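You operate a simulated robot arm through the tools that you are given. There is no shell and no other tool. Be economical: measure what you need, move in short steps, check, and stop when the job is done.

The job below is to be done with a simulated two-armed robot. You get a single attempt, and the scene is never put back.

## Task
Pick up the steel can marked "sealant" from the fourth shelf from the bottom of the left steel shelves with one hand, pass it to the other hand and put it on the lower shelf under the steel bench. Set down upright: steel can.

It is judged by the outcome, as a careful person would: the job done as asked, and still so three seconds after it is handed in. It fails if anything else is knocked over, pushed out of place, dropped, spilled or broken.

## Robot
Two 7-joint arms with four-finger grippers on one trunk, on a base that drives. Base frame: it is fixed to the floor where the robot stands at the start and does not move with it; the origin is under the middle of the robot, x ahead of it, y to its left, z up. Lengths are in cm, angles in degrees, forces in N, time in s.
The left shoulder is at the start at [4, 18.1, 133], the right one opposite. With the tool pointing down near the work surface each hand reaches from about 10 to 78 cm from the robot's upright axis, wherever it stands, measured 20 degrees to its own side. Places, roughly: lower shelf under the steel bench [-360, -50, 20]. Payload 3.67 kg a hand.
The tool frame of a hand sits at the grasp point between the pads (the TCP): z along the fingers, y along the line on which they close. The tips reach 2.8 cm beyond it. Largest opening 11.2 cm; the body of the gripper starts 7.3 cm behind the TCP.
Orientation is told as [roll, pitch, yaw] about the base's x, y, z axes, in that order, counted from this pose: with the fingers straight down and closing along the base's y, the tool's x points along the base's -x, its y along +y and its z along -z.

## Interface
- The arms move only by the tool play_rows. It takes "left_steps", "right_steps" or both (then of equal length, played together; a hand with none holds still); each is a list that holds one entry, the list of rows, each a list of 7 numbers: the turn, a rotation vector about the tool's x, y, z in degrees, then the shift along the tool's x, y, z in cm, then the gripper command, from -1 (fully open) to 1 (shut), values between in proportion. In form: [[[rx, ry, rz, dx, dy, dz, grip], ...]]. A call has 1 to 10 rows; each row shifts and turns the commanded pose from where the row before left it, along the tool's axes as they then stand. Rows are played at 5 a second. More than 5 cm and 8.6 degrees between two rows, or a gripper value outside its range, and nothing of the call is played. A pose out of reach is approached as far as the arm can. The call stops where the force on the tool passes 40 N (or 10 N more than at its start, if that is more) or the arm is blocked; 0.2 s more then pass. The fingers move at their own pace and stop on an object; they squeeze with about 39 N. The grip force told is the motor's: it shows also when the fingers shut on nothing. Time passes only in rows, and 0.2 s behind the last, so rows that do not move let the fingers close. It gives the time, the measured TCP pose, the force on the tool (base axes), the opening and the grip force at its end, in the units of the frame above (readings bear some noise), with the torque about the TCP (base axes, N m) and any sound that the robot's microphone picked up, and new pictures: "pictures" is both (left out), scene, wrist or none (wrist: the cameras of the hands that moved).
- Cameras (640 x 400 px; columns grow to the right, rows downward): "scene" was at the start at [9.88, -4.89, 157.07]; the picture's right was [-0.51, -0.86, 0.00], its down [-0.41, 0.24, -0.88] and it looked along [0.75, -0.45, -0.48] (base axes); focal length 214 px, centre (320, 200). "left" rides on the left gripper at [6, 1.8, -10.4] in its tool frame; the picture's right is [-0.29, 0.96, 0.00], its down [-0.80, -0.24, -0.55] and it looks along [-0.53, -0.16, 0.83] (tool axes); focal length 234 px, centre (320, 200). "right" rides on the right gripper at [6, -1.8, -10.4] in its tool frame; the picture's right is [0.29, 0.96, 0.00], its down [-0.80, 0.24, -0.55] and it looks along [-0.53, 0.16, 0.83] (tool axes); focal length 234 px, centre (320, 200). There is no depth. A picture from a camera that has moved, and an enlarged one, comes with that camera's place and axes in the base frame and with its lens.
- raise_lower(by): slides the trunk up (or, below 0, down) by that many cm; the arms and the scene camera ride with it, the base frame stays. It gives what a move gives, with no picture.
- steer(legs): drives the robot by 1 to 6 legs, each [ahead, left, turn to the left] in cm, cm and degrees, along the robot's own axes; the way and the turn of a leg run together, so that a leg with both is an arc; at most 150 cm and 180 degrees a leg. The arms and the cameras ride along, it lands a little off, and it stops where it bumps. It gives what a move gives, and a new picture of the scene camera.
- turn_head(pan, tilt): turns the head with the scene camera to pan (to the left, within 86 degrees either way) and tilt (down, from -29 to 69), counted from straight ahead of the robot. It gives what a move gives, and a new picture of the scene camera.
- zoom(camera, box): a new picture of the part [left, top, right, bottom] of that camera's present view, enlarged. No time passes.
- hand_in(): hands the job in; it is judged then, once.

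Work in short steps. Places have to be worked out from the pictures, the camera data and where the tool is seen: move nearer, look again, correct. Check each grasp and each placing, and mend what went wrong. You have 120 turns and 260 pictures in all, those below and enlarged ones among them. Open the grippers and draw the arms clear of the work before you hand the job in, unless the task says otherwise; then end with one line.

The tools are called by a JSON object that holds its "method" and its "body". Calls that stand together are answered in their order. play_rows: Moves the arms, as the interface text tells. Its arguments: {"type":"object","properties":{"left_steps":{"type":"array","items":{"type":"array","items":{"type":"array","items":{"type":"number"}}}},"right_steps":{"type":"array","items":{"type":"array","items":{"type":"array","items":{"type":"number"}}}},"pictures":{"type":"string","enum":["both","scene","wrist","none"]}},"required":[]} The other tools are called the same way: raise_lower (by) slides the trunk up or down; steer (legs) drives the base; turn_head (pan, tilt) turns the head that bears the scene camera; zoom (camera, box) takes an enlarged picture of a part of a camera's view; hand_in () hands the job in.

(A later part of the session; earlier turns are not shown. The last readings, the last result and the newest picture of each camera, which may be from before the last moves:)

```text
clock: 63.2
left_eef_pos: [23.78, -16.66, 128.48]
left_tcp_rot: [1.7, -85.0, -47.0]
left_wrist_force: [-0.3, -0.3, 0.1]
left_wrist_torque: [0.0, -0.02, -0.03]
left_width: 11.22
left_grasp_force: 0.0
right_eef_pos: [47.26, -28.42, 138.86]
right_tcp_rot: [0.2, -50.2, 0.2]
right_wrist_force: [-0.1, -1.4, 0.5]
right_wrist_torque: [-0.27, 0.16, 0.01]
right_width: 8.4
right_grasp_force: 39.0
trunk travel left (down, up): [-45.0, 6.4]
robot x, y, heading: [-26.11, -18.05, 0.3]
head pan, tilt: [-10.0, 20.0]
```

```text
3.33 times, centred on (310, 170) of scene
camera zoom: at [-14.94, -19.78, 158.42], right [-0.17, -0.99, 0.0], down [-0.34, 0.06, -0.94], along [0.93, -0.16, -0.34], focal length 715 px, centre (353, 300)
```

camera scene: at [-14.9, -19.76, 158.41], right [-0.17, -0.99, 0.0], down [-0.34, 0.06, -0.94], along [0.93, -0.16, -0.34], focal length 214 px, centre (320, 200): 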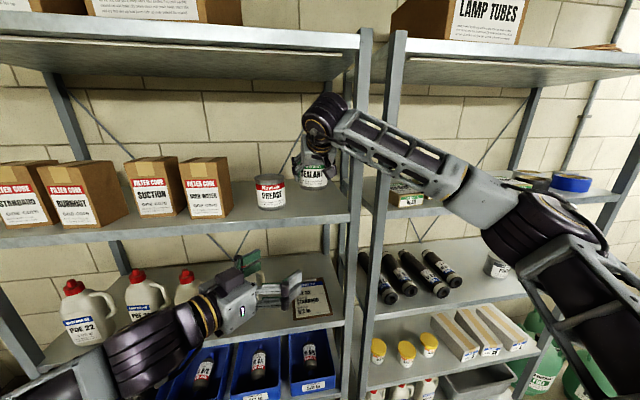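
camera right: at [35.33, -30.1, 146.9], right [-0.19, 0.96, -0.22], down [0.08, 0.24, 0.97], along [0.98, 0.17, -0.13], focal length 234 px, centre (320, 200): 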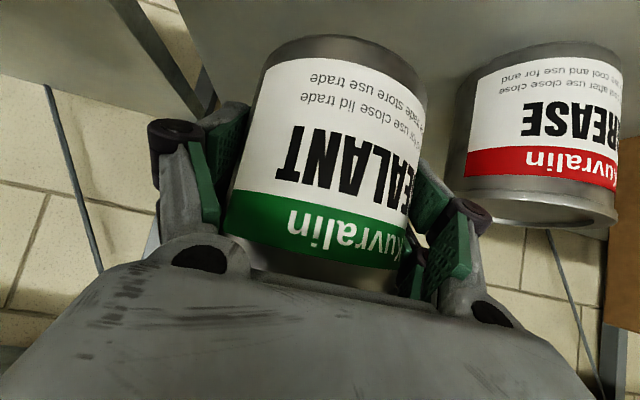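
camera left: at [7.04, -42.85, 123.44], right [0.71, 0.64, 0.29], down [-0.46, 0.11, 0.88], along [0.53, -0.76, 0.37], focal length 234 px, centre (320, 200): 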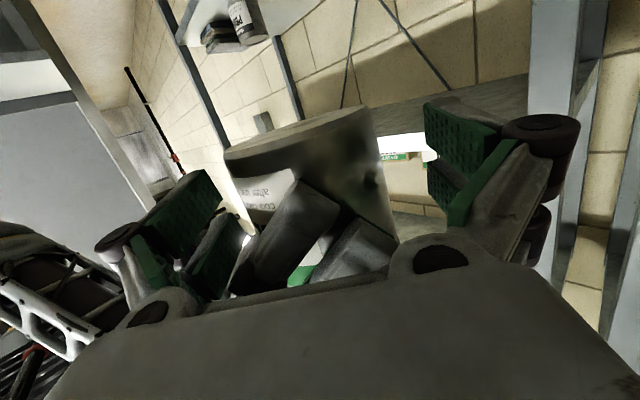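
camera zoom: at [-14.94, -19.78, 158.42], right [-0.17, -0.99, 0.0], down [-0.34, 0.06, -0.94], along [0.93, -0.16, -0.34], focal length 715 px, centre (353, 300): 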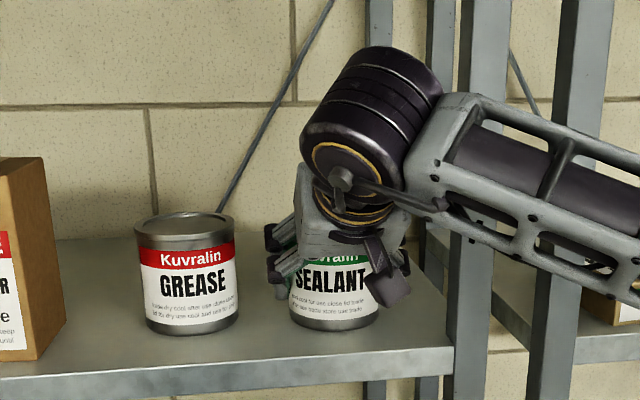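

It's standing on the shelf. I open, rise 4 cm and go 0.6 cm deeper so the pads take the can just under its rim, then close.

{"method": "play_rows", "body": {"right_steps": [[[0, 0, 0, 0, 0, 0, -0.7], [0, 0, 0, 0, 0, 0, -0.8], [0, 0, 0, -1.15, 0, -0.5, -0.8], [0, 0, 0, -1.15, 0, -0.7, -0.8], [0, 0, 0, -1.15, 0, -0.9, -0.8], [0, 0, 0, 0, 0, 0, -0.8]]], "pictures": "wrist"}}

{"method": "zoom", "body": {"camera": "scene", "box": [230, 110, 390, 230]}}

```text
clock: 64.6
left_eef_pos: [23.9, -16.5, 128.41]
left_tcp_rot: [1.4, -85.0, -46.9]
left_wrist_force: [-0.2, 0.0, 0.2]
left_wrist_torque: [0.01, -0.03, 0.02]
left_width: 11.22
left_grasp_force: 0.1
right_eef_pos: [47.84, -28.54, 142.92]
right_tcp_rot: [0.3, -50.2, 0.3]
right_wrist_force: [0.3, -0.5, 0.1]
right_wrist_torque: [0.01, 0.0, 0.0]
right_width: 10.1
right_grasp_force: 0.1
trunk travel left (down, up): [-45.0, 6.4]
robot x, y, heading: [-26.13, -18.25, 0.1]
head pan, tilt: [-10.0, 20.0]
camera right: at [35.99, -30.35, 144.99], right [-0.19, 0.96, -0.22], down [0.08, 0.24, 0.97], along [0.98, 0.17, -0.13], focal length 234 px, centre (320, 200)
```

right: 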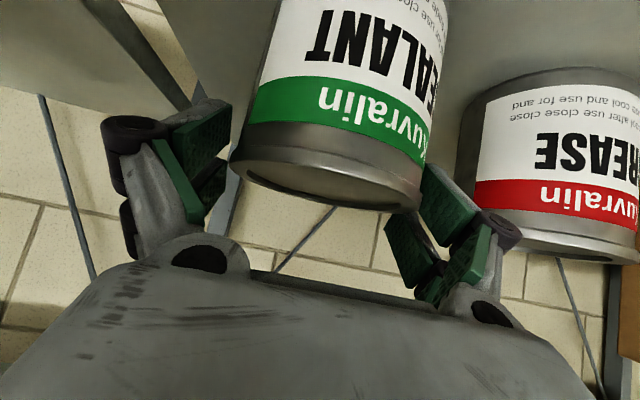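

```text
3.33 times, centred on (310, 170) of scene
camera zoom: at [-14.9, -19.75, 158.41], right [-0.17, -0.99, 0.0], down [-0.34, 0.06, -0.94], along [0.93, -0.16, -0.34], focal length 715 px, centre (353, 300)
```

zoom: 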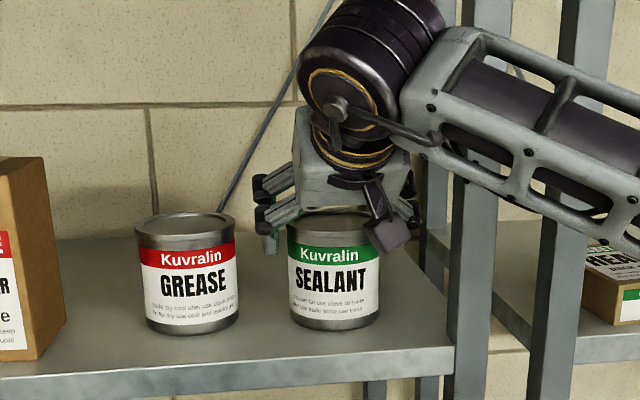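

A little more engagement would be safer; I go 0.7 cm deeper along the tool, then close and test-lift slowly.

{"method": "play_rows", "body": {"right_steps": [[[0, 0, 0, 0.25, 0.1, 0.7, -0.8], [0, 0, 0, 0, 0, 0, -0.5], [0, 0, 0, 0, 0, 0, 1], [0, 0, 0, 0, 0, 0, 1], [0, 0, 0, 0, 0, 0, 1], [0, 0, 0, -0.38, 0, -0.32, 1], [0, 0, 0, -0.38, 0, -0.32, 1], [0, 0, 0, 0, 0, 0, 1]]], "pictures": "wrist"}}

{"method": "zoom", "body": {"camera": "scene", "box": [230, 110, 390, 230]}}

```text
clock: 66.4
left_eef_pos: [23.95, -16.6, 128.44]
left_tcp_rot: [1.3, -84.9, -46.8]
left_wrist_force: [-0.2, 0.8, -0.2]
left_wrist_torque: [0.06, -0.01, 0.03]
left_width: 11.19
left_grasp_force: 0.0
right_eef_pos: [48.43, -28.49, 143.28]
right_tcp_rot: [0.2, -50.1, 0.3]
right_wrist_force: [-0.9, -0.1, -5.1]
right_wrist_torque: [-0.01, -0.06, 0.02]
right_width: 8.33
right_grasp_force: 39.1
trunk travel left (down, up): [-45.0, 6.4]
robot x, y, heading: [-26.02, -18.06, 0.0]
head pan, tilt: [-10.0, 20.0]
camera right: at [36.55, -30.37, 145.46], right [-0.19, 0.96, -0.22], down [0.08, 0.24, 0.97], along [0.98, 0.17, -0.13], focal length 234 px, centre (320, 200)
```

right: 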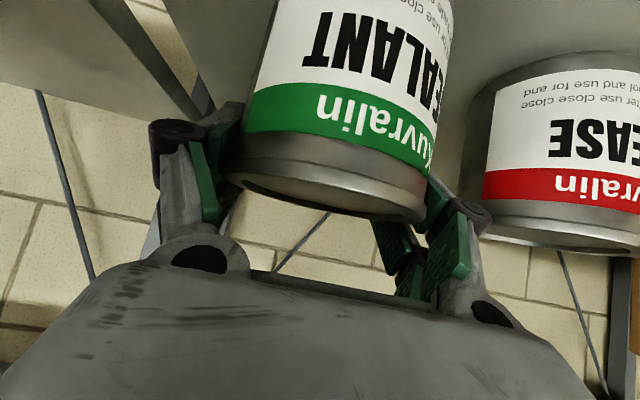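

```text
3.33 times, centred on (310, 170) of scene
camera zoom: at [-14.85, -19.76, 158.41], right [-0.17, -0.99, 0.0], down [-0.34, 0.06, -0.94], along [0.93, -0.16, -0.34], focal length 715 px, centre (353, 300)
```

zoom: 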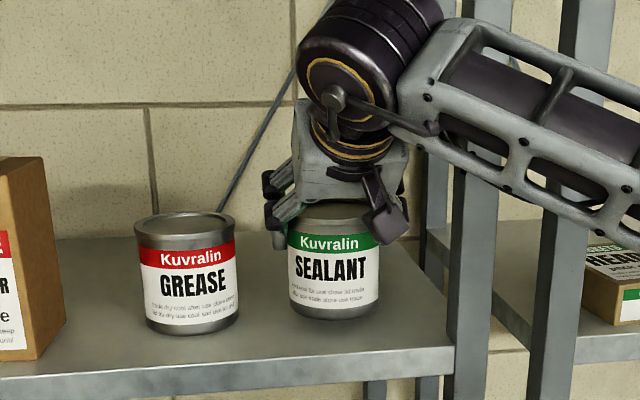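

Lifted with no slip, gripping 1.7 cm under the top. I lift 5 cm more slowly and withdraw.

{"method": "play_rows", "body": {"right_steps": [[[0, 0, 0, -0.46, 0, -0.39, 1], [0, 0, 0, -0.6, 0, -0.5, 1], [0, 0, 0, -0.7, 0, -0.58, 1], [0, 0, 0, -0.7, 0, -0.58, 1], [0, 0, 0, -0.7, 0, -0.58, 1], [0, 0, 0, -0.5, 0, -0.42, 1], [0, 0, 0, 0.3, 0, -0.36, 1], [0, 0, 0, 0.64, 0, -0.77, 1], [0, 0, 0, 1, 0, -1.2, 1], [0, 0, 0, 1.3, 0, -1.55, 1]]], "pictures": "wrist"}}

{"method": "play_rows", "body": {"right_steps": [[[0, 0, 0, 1.5, 0, -1.79, 1], [0, 0, 0, 1.5, 0, -1.79, 1], [0, 0, 0, 1.5, 0, -1.79, 1], [0, 0, 0, 1.5, 0, -1.79, 1], [0, 0, 0, 1.3, 0, -1.55, 1], [0, 0, 0, 1, 0, -1.2, 1], [0, 0, 0, 0.5, 0, -0.6, 1], [0, 0, 0, 0, 0, 0, 1]]]}}

```text
clock: 68.6
left_eef_pos: [23.66, -16.67, 128.46]
left_tcp_rot: [1.9, -85.0, -47.4]
left_wrist_force: [-0.8, 0.1, 0.2]
left_wrist_torque: [0.01, 0.01, 0.0]
left_width: 11.19
left_grasp_force: 0.0
right_eef_pos: [43.29, -28.71, 148.19]
right_tcp_rot: [0.4, -50.2, 0.2]
right_wrist_force: [-0.6, 0.4, -4.6]
right_wrist_torque: [-0.03, -0.05, -0.02]
right_width: 8.32
right_grasp_force: 38.9
trunk travel left (down, up): [-45.0, 6.4]
robot x, y, heading: [-26.12, -18.15, -0.0]
head pan, tilt: [-10.0, 20.0]
camera right: at [31.4, -30.6, 150.34], right [-0.19, 0.96, -0.22], down [0.08, 0.24, 0.97], along [0.98, 0.17, -0.12], focal length 234 px, centre (320, 200)
```

right: 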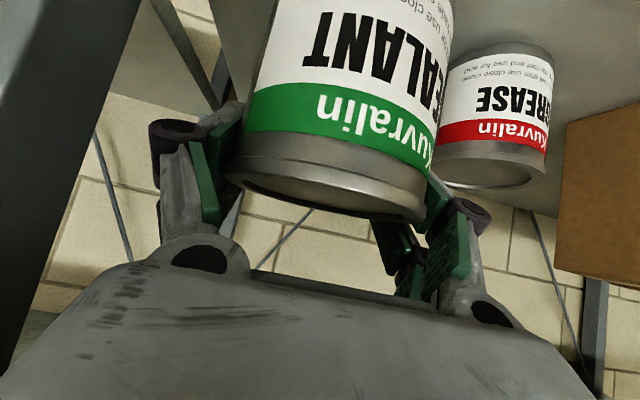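

```text
clock: 70.4
left_eef_pos: [23.85, -16.62, 128.38]
left_tcp_rot: [1.4, -84.9, -46.8]
left_wrist_force: [0.6, -0.5, 0.2]
left_wrist_torque: [0.01, 0.0, -0.04]
left_width: 11.19
left_grasp_force: 0.1
right_eef_pos: [29.44, -28.72, 148.04]
right_tcp_rot: [0.3, -50.0, 0.3]
right_wrist_force: [-0.2, -0.2, -4.1]
right_wrist_torque: [-0.03, -0.08, 0.02]
right_width: 8.32
right_grasp_force: 38.8
trunk travel left (down, up): [-45.0, 6.4]
robot x, y, heading: [-26.37, -18.06, 0.4]
head pan, tilt: [-10.0, 20.0]
camera scene: at [-14.87, -19.77, 158.41], right [-0.17, -0.99, 0.0], down [-0.34, 0.06, -0.94], along [0.93, -0.16, -0.34], focal length 214 px, centre (320, 200)
camera right: at [17.63, -30.58, 150.09], right [-0.19, 0.96, -0.22], down [0.08, 0.24, 0.97], along [0.98, 0.17, -0.13], focal length 234 px, centre (320, 200)
```

scene: 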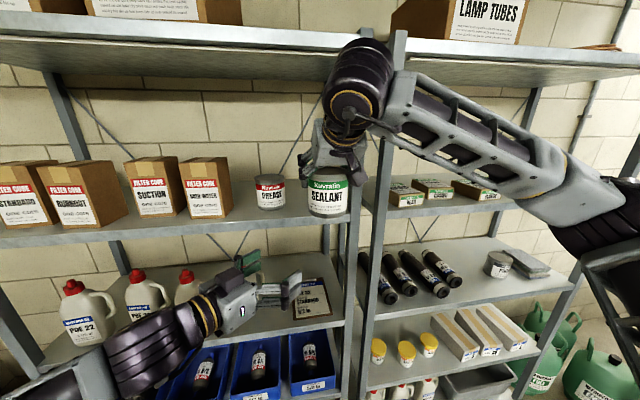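
right: 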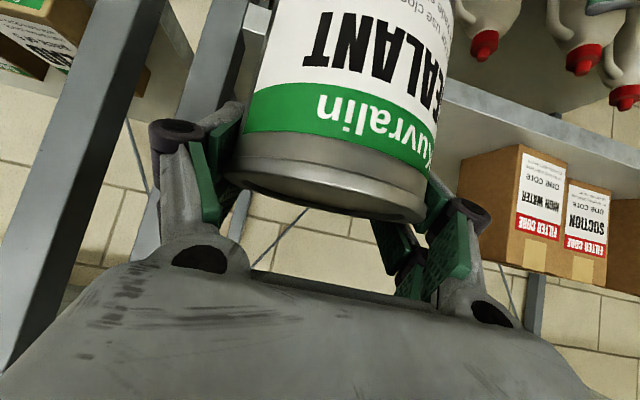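

Secure. I drive back out to the open floor, then turn and lower the can in front of the left hand.

{"method": "steer", "body": {"legs": [[-22, 0, 0], [0, -25, 0]]}}

{"method": "play_rows", "body": {"right_steps": [[[-6.13, 0, -5.14, 0, 0, 0, 1], [-6.13, 0, -5.14, 0, 0, 0, 1], [-6.13, 0, -5.14, 0, 0, 0, 1], [-6.13, 0, -5.14, 0, 0, 0, 1], [-6.13, 0, -5.14, 0, 0, 0, 1], [0, 0, 0, 0.84, -0.2, 1.27, 1], [0, 0, 0, 2.1, -0.5, 3.2, 1], [0, 0, 0, 2.53, -0.6, 3.8, 1], [0, 0, 0, 2.1, -0.5, 3.2, 1], [0, 0, 0, 0.84, -0.2, 1.27, 1]]]}}

{"method": "zoom", "body": {"camera": "left", "box": [120, 60, 520, 310]}}

```text
clock: 73.6
left_eef_pos: [1.8, -42.27, 128.47]
left_tcp_rot: [1.1, -85.0, -46.3]
left_wrist_force: [-0.6, -0.4, 0.3]
left_wrist_torque: [-0.03, -0.05, 0.01]
left_width: 11.22
left_grasp_force: 0.1
right_eef_pos: [7.5, -54.3, 148.0]
right_tcp_rot: [0.2, -50.1, 0.5]
right_wrist_force: [1.2, -0.6, -4.7]
right_wrist_torque: [0.0, -0.07, 0.01]
right_width: 8.29
right_grasp_force: 39.3
trunk travel left (down, up): [-45.0, 6.4]
robot x, y, heading: [-48.04, -43.85, 0.2]
head pan, tilt: [-10.0, 20.0]
camera scene: at [-36.9, -45.47, 158.42], right [-0.17, -0.99, 0.0], down [-0.34, 0.06, -0.94], along [0.93, -0.16, -0.34], focal length 214 px, centre (320, 200)
```

scene: 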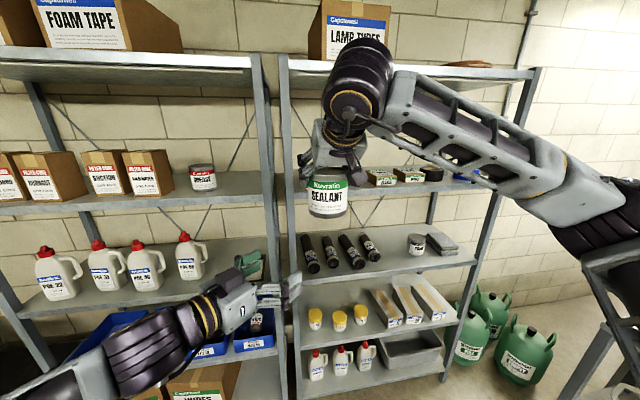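

```text
clock: 75.8
left_eef_pos: [1.84, -42.3, 128.41]
left_tcp_rot: [1.3, -84.8, -46.8]
left_wrist_force: [0.0, 0.0, -0.2]
left_wrist_torque: [-0.01, 0.03, 0.02]
left_width: 11.24
left_grasp_force: 0.0
right_eef_pos: [12.35, -53.37, 133.31]
right_tcp_rot: [0.0, -50.2, 40.6]
right_wrist_force: [0.5, 0.4, -4.0]
right_wrist_torque: [0.03, -0.08, 0.02]
right_width: 8.34
right_grasp_force: 39.2
trunk travel left (down, up): [-45.0, 6.4]
robot x, y, heading: [-48.45, -43.93, 0.3]
head pan, tilt: [-10.0, 20.0]
camera scene: at [-36.84, -45.64, 158.41], right [-0.17, -0.99, 0.0], down [-0.34, 0.06, -0.94], along [0.93, -0.16, -0.34], focal length 214 px, centre (320, 200)
camera right: at [4.48, -62.44, 135.53], right [-0.76, 0.61, -0.22], down [-0.09, 0.24, 0.97], along [0.64, 0.76, -0.12], focal length 234 px, centre (320, 200)
```

scene: 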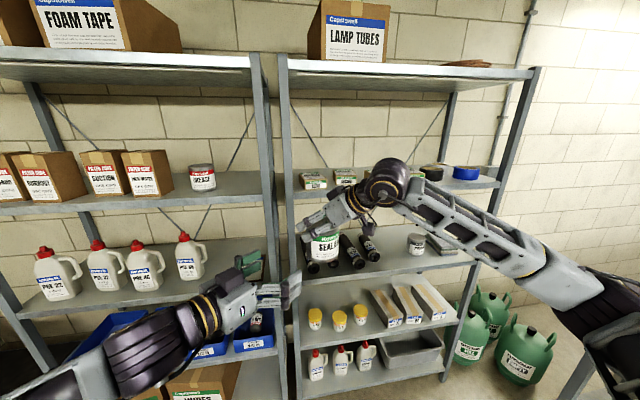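
right: 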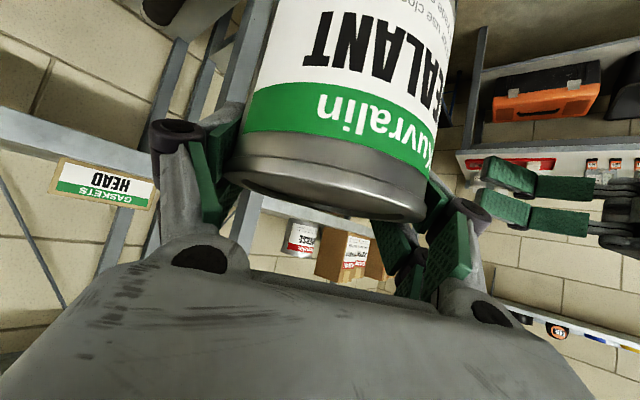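

```text
1.60 times, centred on (320, 185) of left
camera zoom: at [-4.55, -33.35, 123.32], right [0.7, 0.65, 0.29], down [-0.51, 0.17, 0.84], along [0.5, -0.74, 0.45], focal length 375 px, centre (320, 224)
```

zoom: 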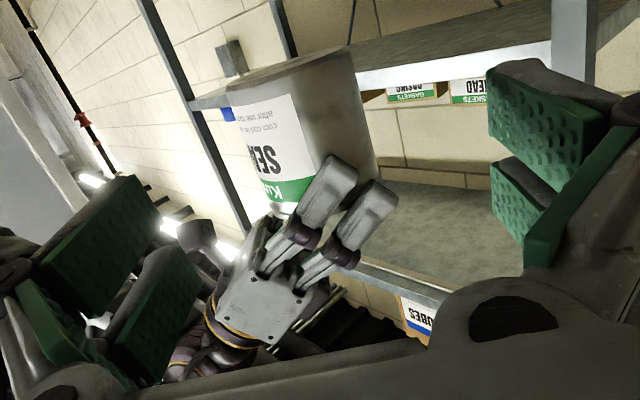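

The can's lower half is now free. By the left view its axis lies about 1.4 cm to the side of the right TCP; I correct that while advancing 9 cm level.

{"method": "play_rows", "body": {"left_steps": [[[0, 0, 0, -0.26, -0.45, 3, -1], [0, 0, 0, -0.26, -0.45, 3, -1], [0, 0, 0, -0.26, -0.4, 3, -1], [0, 0, 0, 0, 0, 0, -1]]], "pictures": "none"}}

{"method": "zoom", "body": {"camera": "left", "box": [120, 60, 520, 310]}}

```text
clock: 76.8
left_eef_pos: [7.76, -49.85, 128.61]
left_tcp_rot: [1.7, -85.0, -47.0]
left_wrist_force: [-0.3, 0.2, -0.2]
left_wrist_torque: [-0.04, 0.02, -0.02]
left_width: 11.19
left_grasp_force: 0.0
right_eef_pos: [12.29, -53.34, 133.47]
right_tcp_rot: [0.1, -50.2, 40.6]
right_wrist_force: [-0.3, -0.1, -4.8]
right_wrist_torque: [0.06, -0.07, -0.03]
right_width: 8.34
right_grasp_force: 39.2
trunk travel left (down, up): [-45.0, 6.4]
robot x, y, heading: [-47.8, -44.02, 0.5]
head pan, tilt: [-10.0, 20.0]
```

```text
1.60 times, centred on (320, 185) of left
camera zoom: at [1.21, -40.77, 123.5], right [0.7, 0.65, 0.29], down [-0.51, 0.17, 0.84], along [0.5, -0.74, 0.45], focal length 375 px, centre (320, 224)
```

zoom: 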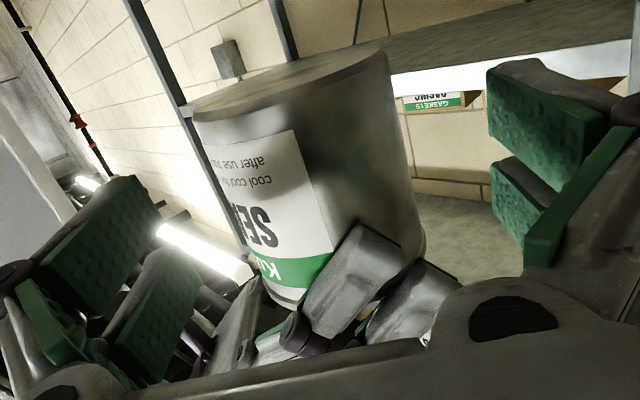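

Still 0.6 cm off sideways; I correct and advance 4 cm.

{"method": "play_rows", "body": {"left_steps": [[[0, 0, 0, -0.17, -0.5, 2, -1], [0, 0, 0, -0.17, 0, 2, -1], [0, 0, 0, 0, 0, 0, -1]]], "pictures": "none"}}

{"method": "zoom", "body": {"camera": "left", "box": [120, 60, 520, 310]}}

{"method": "zoom", "body": {"camera": "scene", "box": [240, 150, 400, 320]}}

```text
clock: 77.6
left_eef_pos: [9.95, -52.9, 128.51]
left_tcp_rot: [1.4, -85.0, -46.8]
left_wrist_force: [0.3, 0.2, 0.2]
left_wrist_torque: [0.02, 0.0, 0.02]
left_width: 11.2
left_grasp_force: 0.1
right_eef_pos: [12.2, -53.24, 133.49]
right_tcp_rot: [0.0, -50.2, 40.6]
right_wrist_force: [-0.8, -0.8, -4.4]
right_wrist_torque: [0.05, -0.05, -0.03]
right_width: 8.32
right_grasp_force: 39.0
trunk travel left (down, up): [-45.0, 6.4]
robot x, y, heading: [-48.11, -43.96, 0.3]
head pan, tilt: [-10.0, 20.0]
```

```text
1.60 times, centred on (320, 185) of left
camera zoom: at [3.56, -43.84, 123.42], right [0.7, 0.65, 0.29], down [-0.51, 0.17, 0.84], along [0.5, -0.74, 0.46], focal length 375 px, centre (320, 224)
```

zoom: 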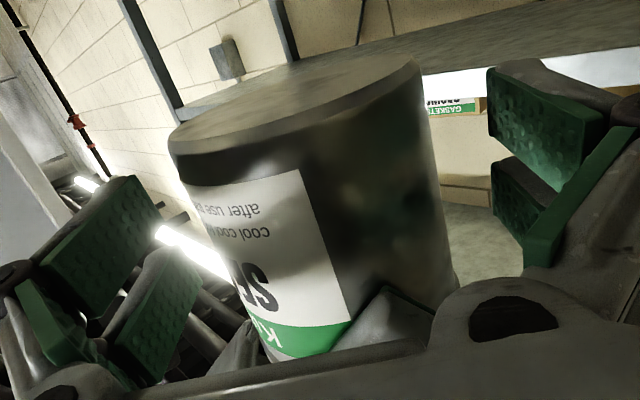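

```text
2.35 times, centred on (320, 235) of scene
camera zoom: at [-36.92, -45.57, 158.42], right [-0.17, -0.99, 0.0], down [-0.34, 0.06, -0.94], along [0.93, -0.16, -0.34], focal length 505 px, centre (320, 118)
```

zoom: 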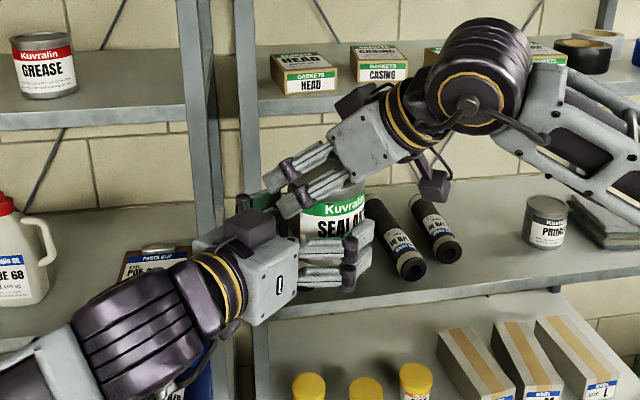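

Nearly there; I advance 1.7 cm in small steps, then close gently.

{"method": "play_rows", "body": {"left_steps": [[[0, 0, 0, -0.05, -0.3, 0.6, -1], [0, 0, 0, -0.05, 0, 0.6, -1], [0, 0, 0, -0.05, 0, 0.6, -1], [0, 0, 0, 0, 0, 0, -0.6], [0, 0, 0, 0, 0, 0, -0.5], [0, 0, 0, 0, 0, 0, 0.2], [0, 0, 0, 0, 0, 0, 1], [0, 0, 0, 0, 0, 0, 1]]], "pictures": "none"}}

{"method": "zoom", "body": {"camera": "left", "box": [120, 60, 520, 310]}}

{"method": "zoom", "body": {"camera": "scene", "box": [240, 150, 400, 320]}}

```text
clock: 79.4
left_eef_pos: [11.0, -54.07, 128.42]
left_tcp_rot: [1.9, -84.9, -47.0]
left_wrist_force: [11.7, 19.4, -0.4]
left_wrist_torque: [-0.44, 0.33, 0.18]
left_width: 8.44
left_grasp_force: 39.0
right_eef_pos: [12.38, -53.5, 133.51]
right_tcp_rot: [0.0, -50.1, 40.4]
right_wrist_force: [-11.7, -19.8, -4.0]
right_wrist_torque: [-0.52, 0.21, -0.05]
right_width: 8.36
right_grasp_force: 39.2
trunk travel left (down, up): [-45.0, 6.4]
robot x, y, heading: [-47.99, -43.92, 0.3]
head pan, tilt: [-10.0, 20.0]
```

```text
1.60 times, centred on (320, 185) of left
camera zoom: at [4.5, -45.21, 123.42], right [0.7, 0.66, 0.29], down [-0.51, 0.17, 0.84], along [0.51, -0.73, 0.45], focal length 375 px, centre (320, 224)
```

zoom: 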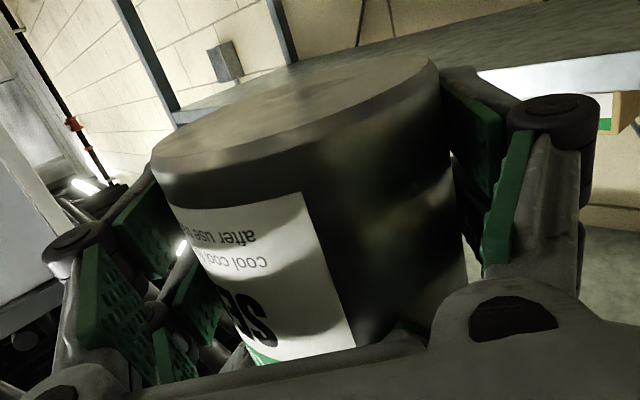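

```text
2.35 times, centred on (320, 235) of scene
camera zoom: at [-36.86, -45.64, 158.41], right [-0.17, -0.99, 0.0], down [-0.34, 0.06, -0.94], along [0.93, -0.16, -0.34], focal length 505 px, centre (320, 118)
```

zoom: 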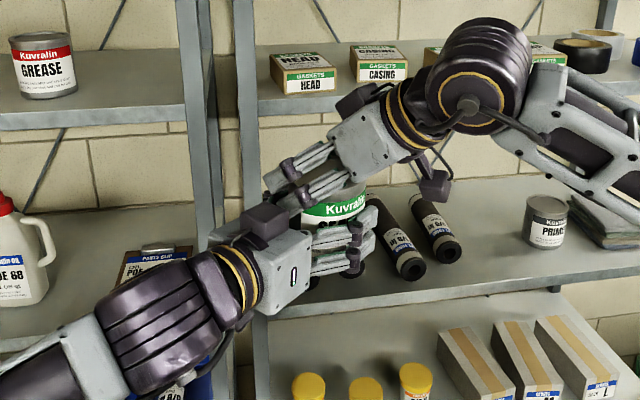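

The left grips the can at 8.44 cm. I relax the sideways strain, then test the left's hold by lifting it 0.3 cm against the right.

{"method": "play_rows", "body": {"left_steps": [[[0, 0, 0, 0, 0.3, 0, 1], [0, 0, 0, -0.3, 0, 0, 1], [0, 0, 0, 0, 0, 0, 1]]], "pictures": "none"}}

```text
clock: 80.2
left_eef_pos: [10.86, -54.17, 128.76]
left_tcp_rot: [0.9, -84.9, -46.3]
left_wrist_force: [4.4, 14.9, -5.7]
left_wrist_torque: [0.06, -0.12, 0.06]
left_width: 8.44
left_grasp_force: 39.2
right_eef_pos: [12.23, -53.45, 133.65]
right_tcp_rot: [0.0, -50.4, 40.7]
right_wrist_force: [-3.7, -15.4, 5.3]
right_wrist_torque: [-0.85, 0.44, 0.14]
right_width: 8.33
right_grasp_force: 39.1
trunk travel left (down, up): [-45.0, 6.4]
robot x, y, heading: [-47.92, -43.96, 0.1]
head pan, tilt: [-10.0, 20.0]
```

The left takes the load without slipping. I release the right hand a little and watch.

{"method": "play_rows", "body": {"right_steps": [[[0, 0, 0, 0, 0, 0, -0.6], [0, 0, 0, 0, 0, 0, -0.7], [0, 0, 0, 0, 0, 0, -0.7]]], "pictures": "none"}}

{"method": "zoom", "body": {"camera": "left", "box": [120, 60, 520, 310]}}

{"method": "zoom", "body": {"camera": "scene", "box": [240, 150, 400, 320]}}

```text
clock: 81.0
left_eef_pos: [11.03, -54.14, 128.9]
left_tcp_rot: [1.4, -84.9, -46.6]
left_wrist_force: [0.0, 0.0, -4.2]
left_wrist_torque: [-0.01, -0.01, -0.01]
left_width: 8.39
left_grasp_force: 39.6
right_eef_pos: [12.22, -53.39, 133.43]
right_tcp_rot: [0.0, -50.2, 40.6]
right_wrist_force: [-0.5, 0.1, -0.1]
right_wrist_torque: [0.01, 0.02, 0.01]
right_width: 9.54
right_grasp_force: 0.0
trunk travel left (down, up): [-45.0, 6.4]
robot x, y, heading: [-48.28, -44.06, 0.5]
head pan, tilt: [-10.0, 20.0]
```

```text
1.60 times, centred on (320, 185) of left
camera zoom: at [4.6, -45.15, 123.7], right [0.7, 0.65, 0.29], down [-0.51, 0.17, 0.84], along [0.5, -0.74, 0.45], focal length 375 px, centre (320, 224)
```

zoom: 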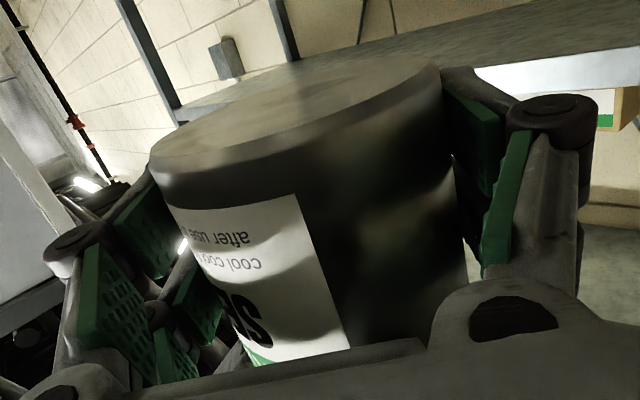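

```text
2.35 times, centred on (320, 235) of scene
camera zoom: at [-36.86, -45.65, 158.41], right [-0.17, -0.99, 0.0], down [-0.34, 0.06, -0.94], along [0.93, -0.16, -0.34], focal length 505 px, centre (320, 118)
```

zoom: 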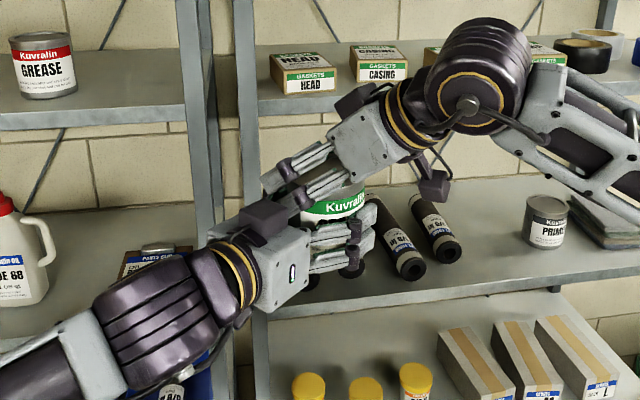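

The left hand holds the can alone. I withdraw the right hand back and up along its axis.

{"method": "play_rows", "body": {"right_steps": [[[0, 0, 0, 0, 0, -1.5, -0.7], [0, 0, 0, 0, 0, -2.5, -0.7], [0, 0, 0, 0, 0, -4, -0.7], [0, 0, 0, 0, 0, -4, -0.7], [0, 0, 0, 0, 0, -4, -0.7], [0, 0, 0, 0, 0, -4, -0.7]]]}}

```text
clock: 82.4
left_eef_pos: [10.95, -54.15, 128.81]
left_tcp_rot: [2.0, -84.9, -47.3]
left_wrist_force: [-0.6, 0.0, -4.0]
left_wrist_torque: [0.0, 0.04, 0.04]
left_width: 8.38
left_grasp_force: 39.3
right_eef_pos: [0.51, -63.11, 146.25]
right_tcp_rot: [0.0, -50.3, 40.7]
right_wrist_force: [-0.6, -0.3, -0.7]
right_wrist_torque: [0.03, -0.04, -0.01]
right_width: 9.52
right_grasp_force: 0.1
trunk travel left (down, up): [-45.0, 6.4]
robot x, y, heading: [-47.59, -44.16, 0.2]
head pan, tilt: [-10.0, 20.0]
camera scene: at [-36.99, -45.69, 158.42], right [-0.17, -0.99, 0.0], down [-0.34, 0.06, -0.94], along [0.93, -0.16, -0.34], focal length 214 px, centre (320, 200)
camera right: at [-7.26, -72.2, 148.32], right [-0.76, 0.61, -0.22], down [-0.09, 0.24, 0.97], along [0.64, 0.76, -0.12], focal length 234 px, centre (320, 200)
```

scene: 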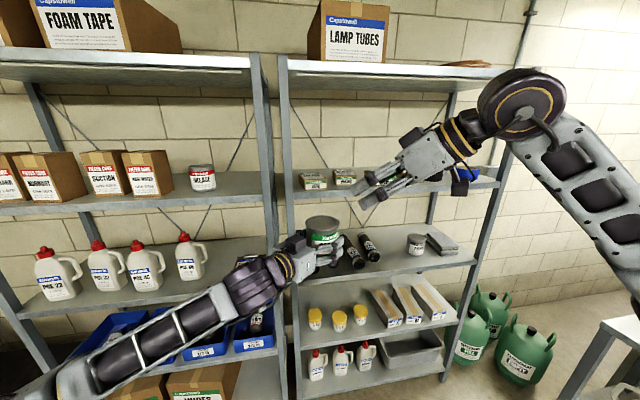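
right: 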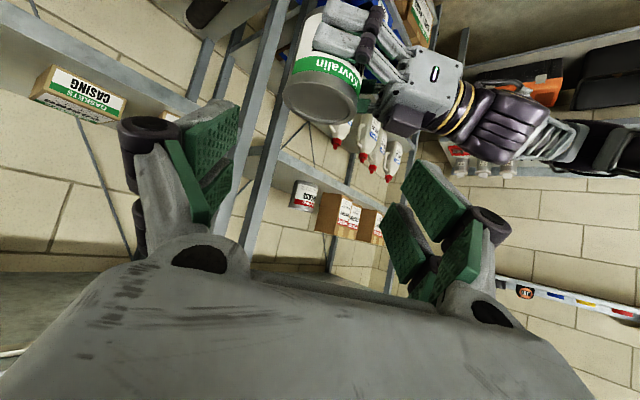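

Hand-over done. Now I turn right by 90° to look toward the steel bench.

{"method": "steer", "body": {"legs": [[0, 0, -90]]}}

{"method": "turn_head", "body": {"pan": -70, "tilt": 25}}

```text
clock: 87.1
left_eef_pos: [-59.62, -103.05, 128.78]
left_tcp_rot: [1.3, -85.0, -137.9]
left_wrist_force: [0.6, -0.9, -5.5]
left_wrist_torque: [0.0, -0.01, 0.01]
left_width: 8.39
left_grasp_force: 39.3
right_eef_pos: [-68.33, -92.43, 146.2]
right_tcp_rot: [0.0, -50.2, -50.5]
right_wrist_force: [0.0, -0.5, -0.2]
right_wrist_torque: [-0.01, -0.01, 0.03]
right_width: 9.49
right_grasp_force: 0.1
trunk travel left (down, up): [-45.0, 6.4]
robot x, y, heading: [-48.23, -44.16, -90.8]
head pan, tilt: [-10.0, 20.0]
camera scene: at [-49.93, -55.32, 158.41], right [-0.98, 0.19, 0.0], down [0.06, 0.34, -0.94], along [-0.18, -0.92, -0.34], focal length 214 px, centre (320, 200)
```

scene: 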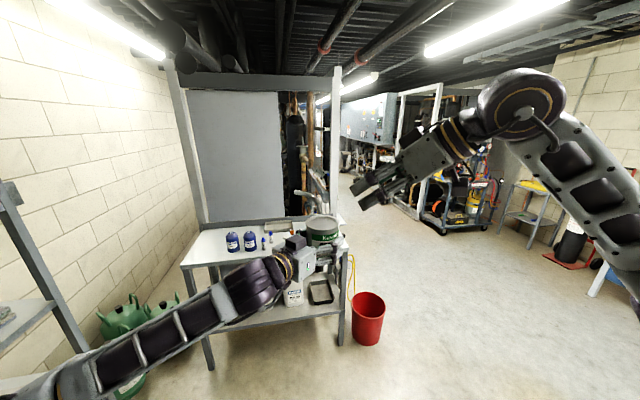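

```text
clock: 88.4
left_eef_pos: [-59.65, -102.88, 128.77]
left_tcp_rot: [1.4, -84.9, -137.8]
left_wrist_force: [0.2, -0.1, -4.9]
left_wrist_torque: [0.03, 0.01, 0.02]
left_width: 8.44
left_grasp_force: 39.1
right_eef_pos: [-68.43, -92.38, 146.21]
right_tcp_rot: [0.1, -50.2, -50.5]
right_wrist_force: [-0.5, 0.0, 1.2]
right_wrist_torque: [-0.02, -0.04, -0.02]
right_width: 9.53
right_grasp_force: 0.1
trunk travel left (down, up): [-45.0, 6.4]
robot x, y, heading: [-47.61, -43.91, -90.7]
head pan, tilt: [-70.0, 25.0]
camera scene: at [-56.89, -49.21, 157.61], right [-0.33, 0.94, 0.0], down [0.4, 0.14, -0.91], along [-0.86, -0.3, -0.42], focal length 214 px, centre (320, 200)
```

scene: 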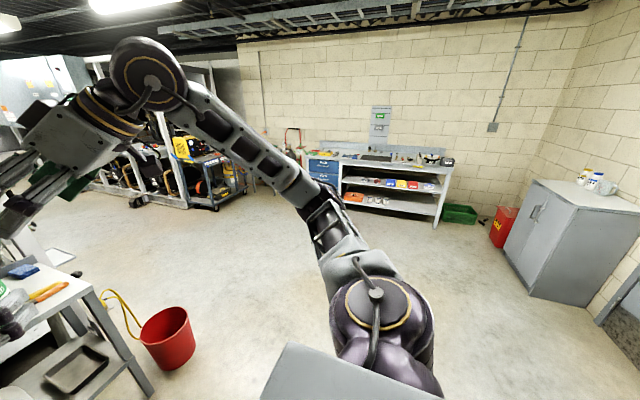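

The steel bench stands against the far wall with a clear floor between. I turn right another 90° and zoom on it.

{"method": "steer", "body": {"legs": [[0, 0, -89]]}}

{"method": "turn_head", "body": {"pan": 0, "tilt": 20}}

{"method": "zoom", "body": {"camera": "scene", "box": [200, 100, 460, 260]}}

```text
clock: 92.9
left_eef_pos: [-107.73, -35.2, 128.74]
left_tcp_rot: [1.2, -84.8, 134.7]
left_wrist_force: [-0.7, -0.2, -5.5]
left_wrist_torque: [-0.01, 0.01, 0.01]
left_width: 8.39
left_grasp_force: 39.5
right_eef_pos: [-97.47, -25.91, 146.15]
right_tcp_rot: [0.1, -50.2, -137.9]
right_wrist_force: [-0.2, 0.5, 0.5]
right_wrist_torque: [-0.01, -0.02, 0.02]
right_width: 9.54
right_grasp_force: 0.1
trunk travel left (down, up): [-45.0, 6.4]
robot x, y, heading: [-48.18, -43.89, -178.0]
head pan, tilt: [-70.0, 25.0]
camera scene: at [-53.65, -35.58, 157.61], right [0.93, 0.37, 0.0], down [0.16, -0.39, -0.91], along [-0.34, 0.84, -0.42], focal length 214 px, centre (320, 200)
```

scene: 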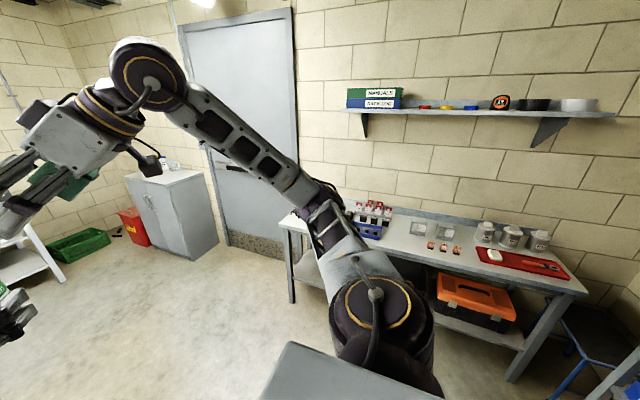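

```text
clock: 94.3
left_eef_pos: [-107.61, -35.26, 128.92]
left_tcp_rot: [1.4, -84.9, 134.7]
left_wrist_force: [-0.7, 0.1, -4.0]
left_wrist_torque: [-0.01, -0.01, 0.04]
left_width: 8.4
left_grasp_force: 39.2
right_eef_pos: [-97.48, -26.02, 146.13]
right_tcp_rot: [0.1, -50.2, -137.9]
right_wrist_force: [-0.5, -0.8, -0.3]
right_wrist_torque: [0.03, -0.02, 0.02]
right_width: 9.54
right_grasp_force: 0.1
trunk travel left (down, up): [-45.0, 6.4]
robot x, y, heading: [-47.84, -43.85, -178.5]
head pan, tilt: [0.0, 20.0]
camera scene: at [-59.54, -44.41, 158.41], right [-0.03, 1.0, 0.0], down [0.34, 0.01, -0.94], along [-0.94, -0.03, -0.34], focal length 214 px, centre (320, 200)
```

scene: 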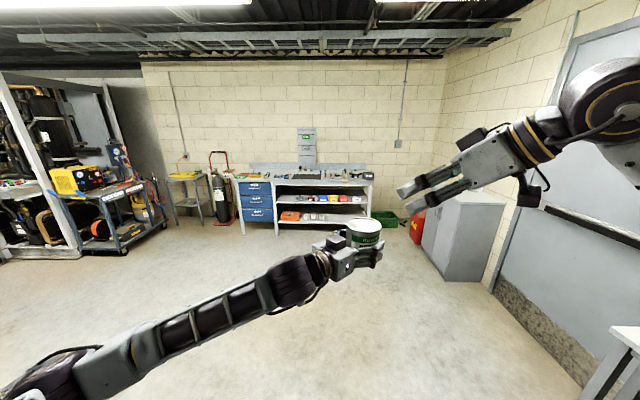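

```text
2.46 times, centred on (330, 180) of scene
camera zoom: at [-59.54, -44.41, 158.41], right [-0.03, 1.0, 0.0], down [0.34, 0.01, -0.94], along [-0.94, -0.03, -0.34], focal length 528 px, centre (295, 249)
```

zoom: 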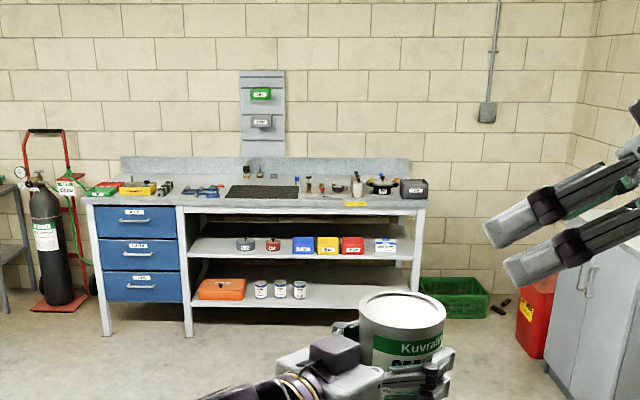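

The bench's lower shelf (front edge x≈-340, z≈20) has free room on its right half, y≈-40…15, with a shelf above at z≈50. I lower the trunk fully and draw the right hand back.

{"method": "raise_lower", "body": {"by": -45}}

{"method": "play_rows", "body": {"right_steps": [[[0, 0, 0, 3, 0, -3.6, -0.7], [0, 0, 0, 3, 0, -3.6, -0.7], [0, 0, 0, 3, 0, -3.6, -0.7], [0, 0, 0, 3, 0, -3.6, -0.7], [0, 0, 0, 3, 0, -3.6, -0.7]]], "pictures": "scene"}}

```text
refused: -45 is not a number from -40 to 40
```

```text
clock: 95.7
left_eef_pos: [-107.7, -35.18, 128.53]
left_tcp_rot: [-0.4, -84.7, 136.5]
left_wrist_force: [-0.2, -0.1, -4.6]
left_wrist_torque: [0.0, -0.02, -0.02]
left_width: 8.39
left_grasp_force: 38.8
right_eef_pos: [-85.86, -10.15, 133.69]
right_tcp_rot: [9.9, -27.0, -151.0]
right_wrist_force: [-0.7, -0.3, 0.4]
right_wrist_torque: [0.0, -0.04, 0.02]
right_width: 9.52
right_grasp_force: 0.1
right hand out of reach, approached as far as the arm can: row 3, 4, 5
trunk travel left (down, up): [-45.0, 6.4]
robot x, y, heading: [-48.11, -44.06, -178.2]
head pan, tilt: [0.0, 20.0]
stopped in row 5 (right hand): the arm was blocked; the commanded pose is now the measured one
camera scene: at [-59.73, -44.52, 158.4], right [-0.03, 1.0, 0.0], down [0.34, 0.01, -0.94], along [-0.94, -0.03, -0.34], focal length 214 px, centre (320, 200)
```

scene: 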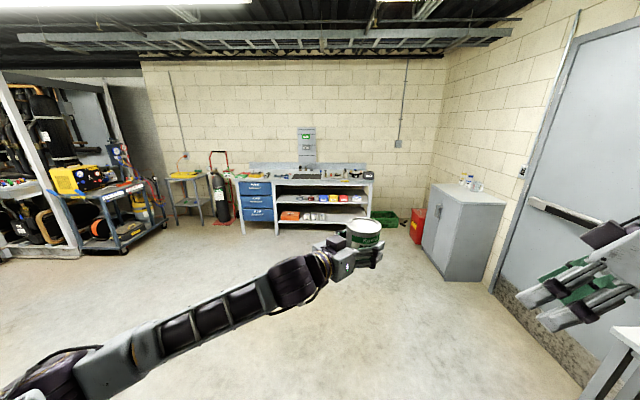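

The right hand is out of the way. I lower the trunk in two goes.

{"method": "raise_lower", "body": {"by": -40}}

{"method": "raise_lower", "body": {"by": -4.8}}

```text
clock: 99.5
left_eef_pos: [-107.66, -35.03, 88.67]
left_tcp_rot: [1.3, -84.9, 134.8]
left_wrist_force: [0.4, 0.4, -4.9]
left_wrist_torque: [0.01, -0.03, 0.01]
left_width: 8.37
left_grasp_force: 39.1
right_eef_pos: [-85.63, -10.21, 93.62]
right_tcp_rot: [9.8, -27.2, -151.0]
right_wrist_force: [-0.2, 0.1, 0.4]
right_wrist_torque: [0.0, -0.01, 0.01]
right_width: 9.54
right_grasp_force: 0.0
trunk travel left (down, up): [-5.0, 46.4]
robot x, y, heading: [-48.05, -43.95, -178.3]
head pan, tilt: [0.0, 20.0]
```

```text
clock: 100.4
left_eef_pos: [-107.65, -35.14, 83.96]
left_tcp_rot: [1.3, -84.9, 134.7]
left_wrist_force: [0.3, 0.2, -4.0]
left_wrist_torque: [-0.02, 0.02, -0.04]
left_width: 8.39
left_grasp_force: 38.3
right_eef_pos: [-85.64, -10.06, 88.9]
right_tcp_rot: [9.8, -27.2, -150.9]
right_wrist_force: [0.5, 0.4, -0.4]
right_wrist_torque: [0.01, 0.01, 0.01]
right_width: 9.52
right_grasp_force: 0.0
trunk travel left (down, up): [-0.2, 51.2]
robot x, y, heading: [-47.99, -44.17, -178.1]
head pan, tilt: [0.0, 20.0]
```

Now I lower the left arm about 33 cm here in the open, to try the low posture.

{"method": "play_rows", "body": {"left_steps": [[[0, 0, 0, 1.5, 0, 0.13, 1], [0, 0, 0, 3, 0, 0.26, 1], [0, 0, 0, 4, 0, 0.35, 1], [0, 0, 0, 4, 0, 0.35, 1], [0, 0, 0, 4, 0, 0.35, 1], [0, 0, 0, 4, 0, 0.35, 1], [0, 0, 0, 4, 0, 0.35, 1], [0, 0, 0, 4, 0, 0.35, 1], [0, 0, 0, 3, 0, 0.26, 1], [0, 0, 0, 1.5, 0, 0.13, 1]]], "pictures": "scene"}}

```text
clock: 102.6
left_eef_pos: [-107.75, -35.24, 50.78]
left_tcp_rot: [-2.2, -84.9, 137.8]
left_wrist_force: [-0.5, 0.4, -3.4]
left_wrist_torque: [0.0, -0.03, -0.01]
left_width: 8.38
left_grasp_force: 38.6
right_eef_pos: [-85.66, -10.16, 88.98]
right_tcp_rot: [9.9, -27.2, -151.0]
right_wrist_force: [0.7, 0.1, 0.1]
right_wrist_torque: [0.01, -0.02, -0.01]
right_width: 9.53
right_grasp_force: 0.1
trunk travel left (down, up): [-0.2, 51.2]
robot x, y, heading: [-48.24, -44.0, -178.2]
head pan, tilt: [0.0, 20.0]
camera scene: at [-59.49, -44.4, 113.66], right [-0.03, 1.0, 0.0], down [0.34, 0.01, -0.94], along [-0.94, -0.03, -0.34], focal length 214 px, centre (320, 200)
```

scene: 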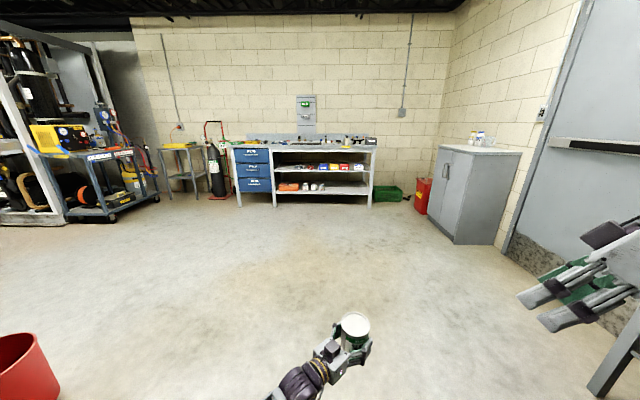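

Works. Now I yaw the hand left by 40° toward straight ahead.

{"method": "play_rows", "body": {"left_steps": [[[-7.97, 0, -0.7, 0, 0, 0, 1], [-7.97, 0, -0.7, 0, 0, 0, 1], [-7.97, 0, -0.7, 0, 0, 0, 1], [-7.97, 0, -0.7, 0, 0, 0, 1], [-7.97, 0, -0.7, 0, 0, 0, 1]]], "pictures": "none"}}

{"method": "turn_head", "body": {"pan": 0, "tilt": 50}}

```text
clock: 103.8
left_eef_pos: [-107.71, -35.17, 50.77]
left_tcp_rot: [-2.3, -84.9, 137.8]
left_wrist_force: [0.1, -0.7, -5.1]
left_wrist_torque: [-0.02, -0.02, 0.0]
left_width: 8.36
left_grasp_force: 39.2
left hand out of reach, approached as far as the arm can: row 1, 2, 3, 4, 5
right_eef_pos: [-85.71, -10.11, 88.89]
right_tcp_rot: [9.8, -27.2, -151.0]
right_wrist_force: [1.1, -0.5, 0.2]
right_wrist_torque: [0.01, -0.01, -0.02]
right_width: 9.53
right_grasp_force: 0.0
trunk travel left (down, up): [-0.2, 51.2]
robot x, y, heading: [-47.98, -43.57, -178.3]
head pan, tilt: [0.0, 20.0]
```

```text
clock: 104.8
left_eef_pos: [-107.69, -35.19, 50.69]
left_tcp_rot: [-2.1, -84.8, 137.7]
left_wrist_force: [-0.7, -0.2, -4.9]
left_wrist_torque: [0.02, 0.01, 0.02]
left_width: 8.36
left_grasp_force: 39.4
right_eef_pos: [-85.67, -10.12, 89.08]
right_tcp_rot: [9.8, -27.1, -151.1]
right_wrist_force: [0.4, 0.5, -1.0]
right_wrist_torque: [0.01, 0.0, -0.02]
right_width: 9.52
right_grasp_force: 0.1
trunk travel left (down, up): [-0.2, 51.2]
robot x, y, heading: [-48.11, -43.85, -178.5]
head pan, tilt: [0.0, 50.0]
camera scene: at [-57.87, -44.35, 109.11], right [-0.03, 1.0, 0.0], down [0.77, 0.02, -0.64], along [-0.64, -0.02, -0.77], focal length 214 px, centre (320, 200)
```

scene: 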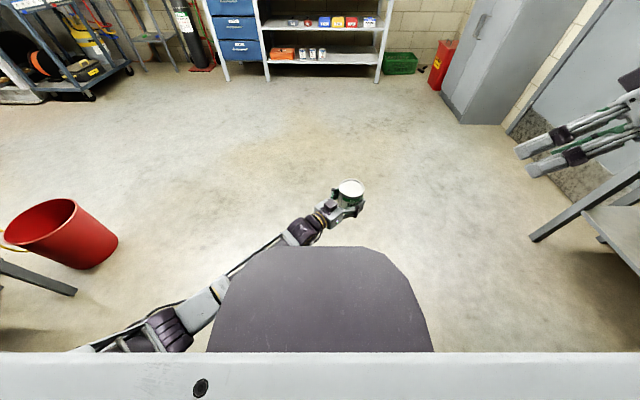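

The base sticks out about 50 cm ahead and a level hand can't bend that way down low. A steeper (~45°) hold would suit the low shelf; I test that the arm could reach it by pitching the hand down 40° here and yawing a bit.

{"method": "play_rows", "body": {"left_steps": [[[0, 8, 0, 0, 0, 0, 1], [0, 8, 0, 0, 0, 0, 1], [0, 8, 0, 0, 0, 0, 1], [0, 8, 0, 0, 0, 0, 1], [0, 8, 0, 0, 0, 0, 1], [-5.66, 0, -5.66, 0, 0, 0, 1], [-5.66, 0, -5.66, 0, 0, 0, 1], [-5.66, 0, -5.66, 0, 0, 0, 1], [-5.66, 0, -5.66, 0, 0, 0, 1]]], "pictures": "scene"}}

```text
clock: 106.8
left_eef_pos: [-107.6, -35.22, 50.85]
left_tcp_rot: [0.0, -44.8, 167.6]
left_wrist_force: [0.0, -0.3, -4.8]
left_wrist_torque: [0.04, -0.02, 0.0]
left_width: 8.37
left_grasp_force: 39.0
right_eef_pos: [-85.66, -10.12, 88.96]
right_tcp_rot: [9.8, -27.2, -151.0]
right_wrist_force: [-0.2, 0.6, 0.9]
right_wrist_torque: [0.03, -0.01, -0.02]
right_width: 9.51
right_grasp_force: 0.0
trunk travel left (down, up): [-0.2, 51.2]
robot x, y, heading: [-48.34, -43.75, -178.3]
head pan, tilt: [0.0, 50.0]
camera scene: at [-57.87, -44.33, 109.1], right [-0.03, 1.0, 0.0], down [0.77, 0.02, -0.64], along [-0.64, -0.02, -0.77], focal length 214 px, centre (320, 200)
```

scene: 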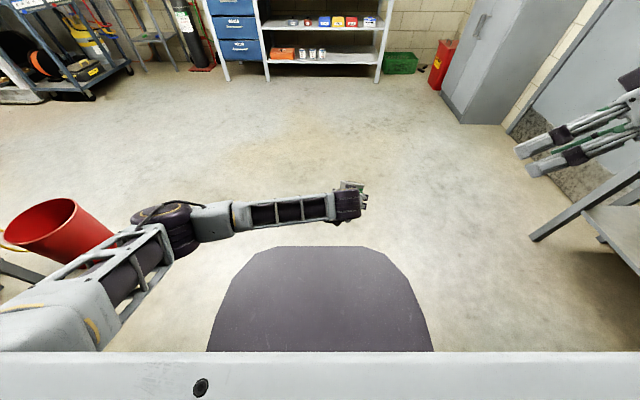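

The steep posture works at yaw -14. I test lowering 20 cm further.

{"method": "play_rows", "body": {"left_steps": [[[0, 0, 0, 1.4, 0, 1.4, 1], [0, 0, 0, 2.84, 0, 2.84, 1], [0, 0, 0, 2.84, 0, 2.84, 1], [0, 0, 0, 2.84, 0, 2.84, 1], [0, 0, 0, 2.84, 0, 2.84, 1], [0, 0, 0, 2, 0, 2, 1]]], "pictures": "scene"}}

```text
clock: 108.2
left_eef_pos: [-107.27, -35.07, 29.87]
left_tcp_rot: [-0.2, -44.8, 167.8]
left_wrist_force: [0.0, 0.3, -4.3]
left_wrist_torque: [0.0, -0.07, 0.01]
left_width: 8.38
left_grasp_force: 39.1
right_eef_pos: [-85.61, -10.02, 88.91]
right_tcp_rot: [9.8, -27.2, -151.0]
right_wrist_force: [-0.6, 0.6, 0.2]
right_wrist_torque: [0.02, -0.03, -0.02]
right_width: 9.54
right_grasp_force: 0.0
trunk travel left (down, up): [-0.2, 51.2]
robot x, y, heading: [-48.3, -43.78, -178.2]
head pan, tilt: [0.0, 50.0]
camera scene: at [-57.89, -44.34, 109.1], right [-0.03, 1.0, 0.0], down [0.77, 0.02, -0.64], along [-0.64, -0.02, -0.77], focal length 214 px, centre (320, 200)
```

scene: 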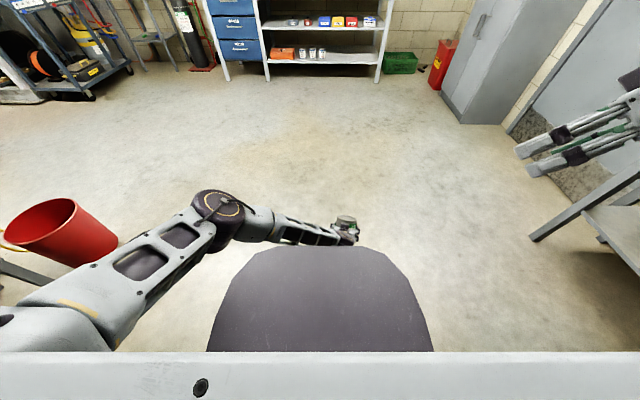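

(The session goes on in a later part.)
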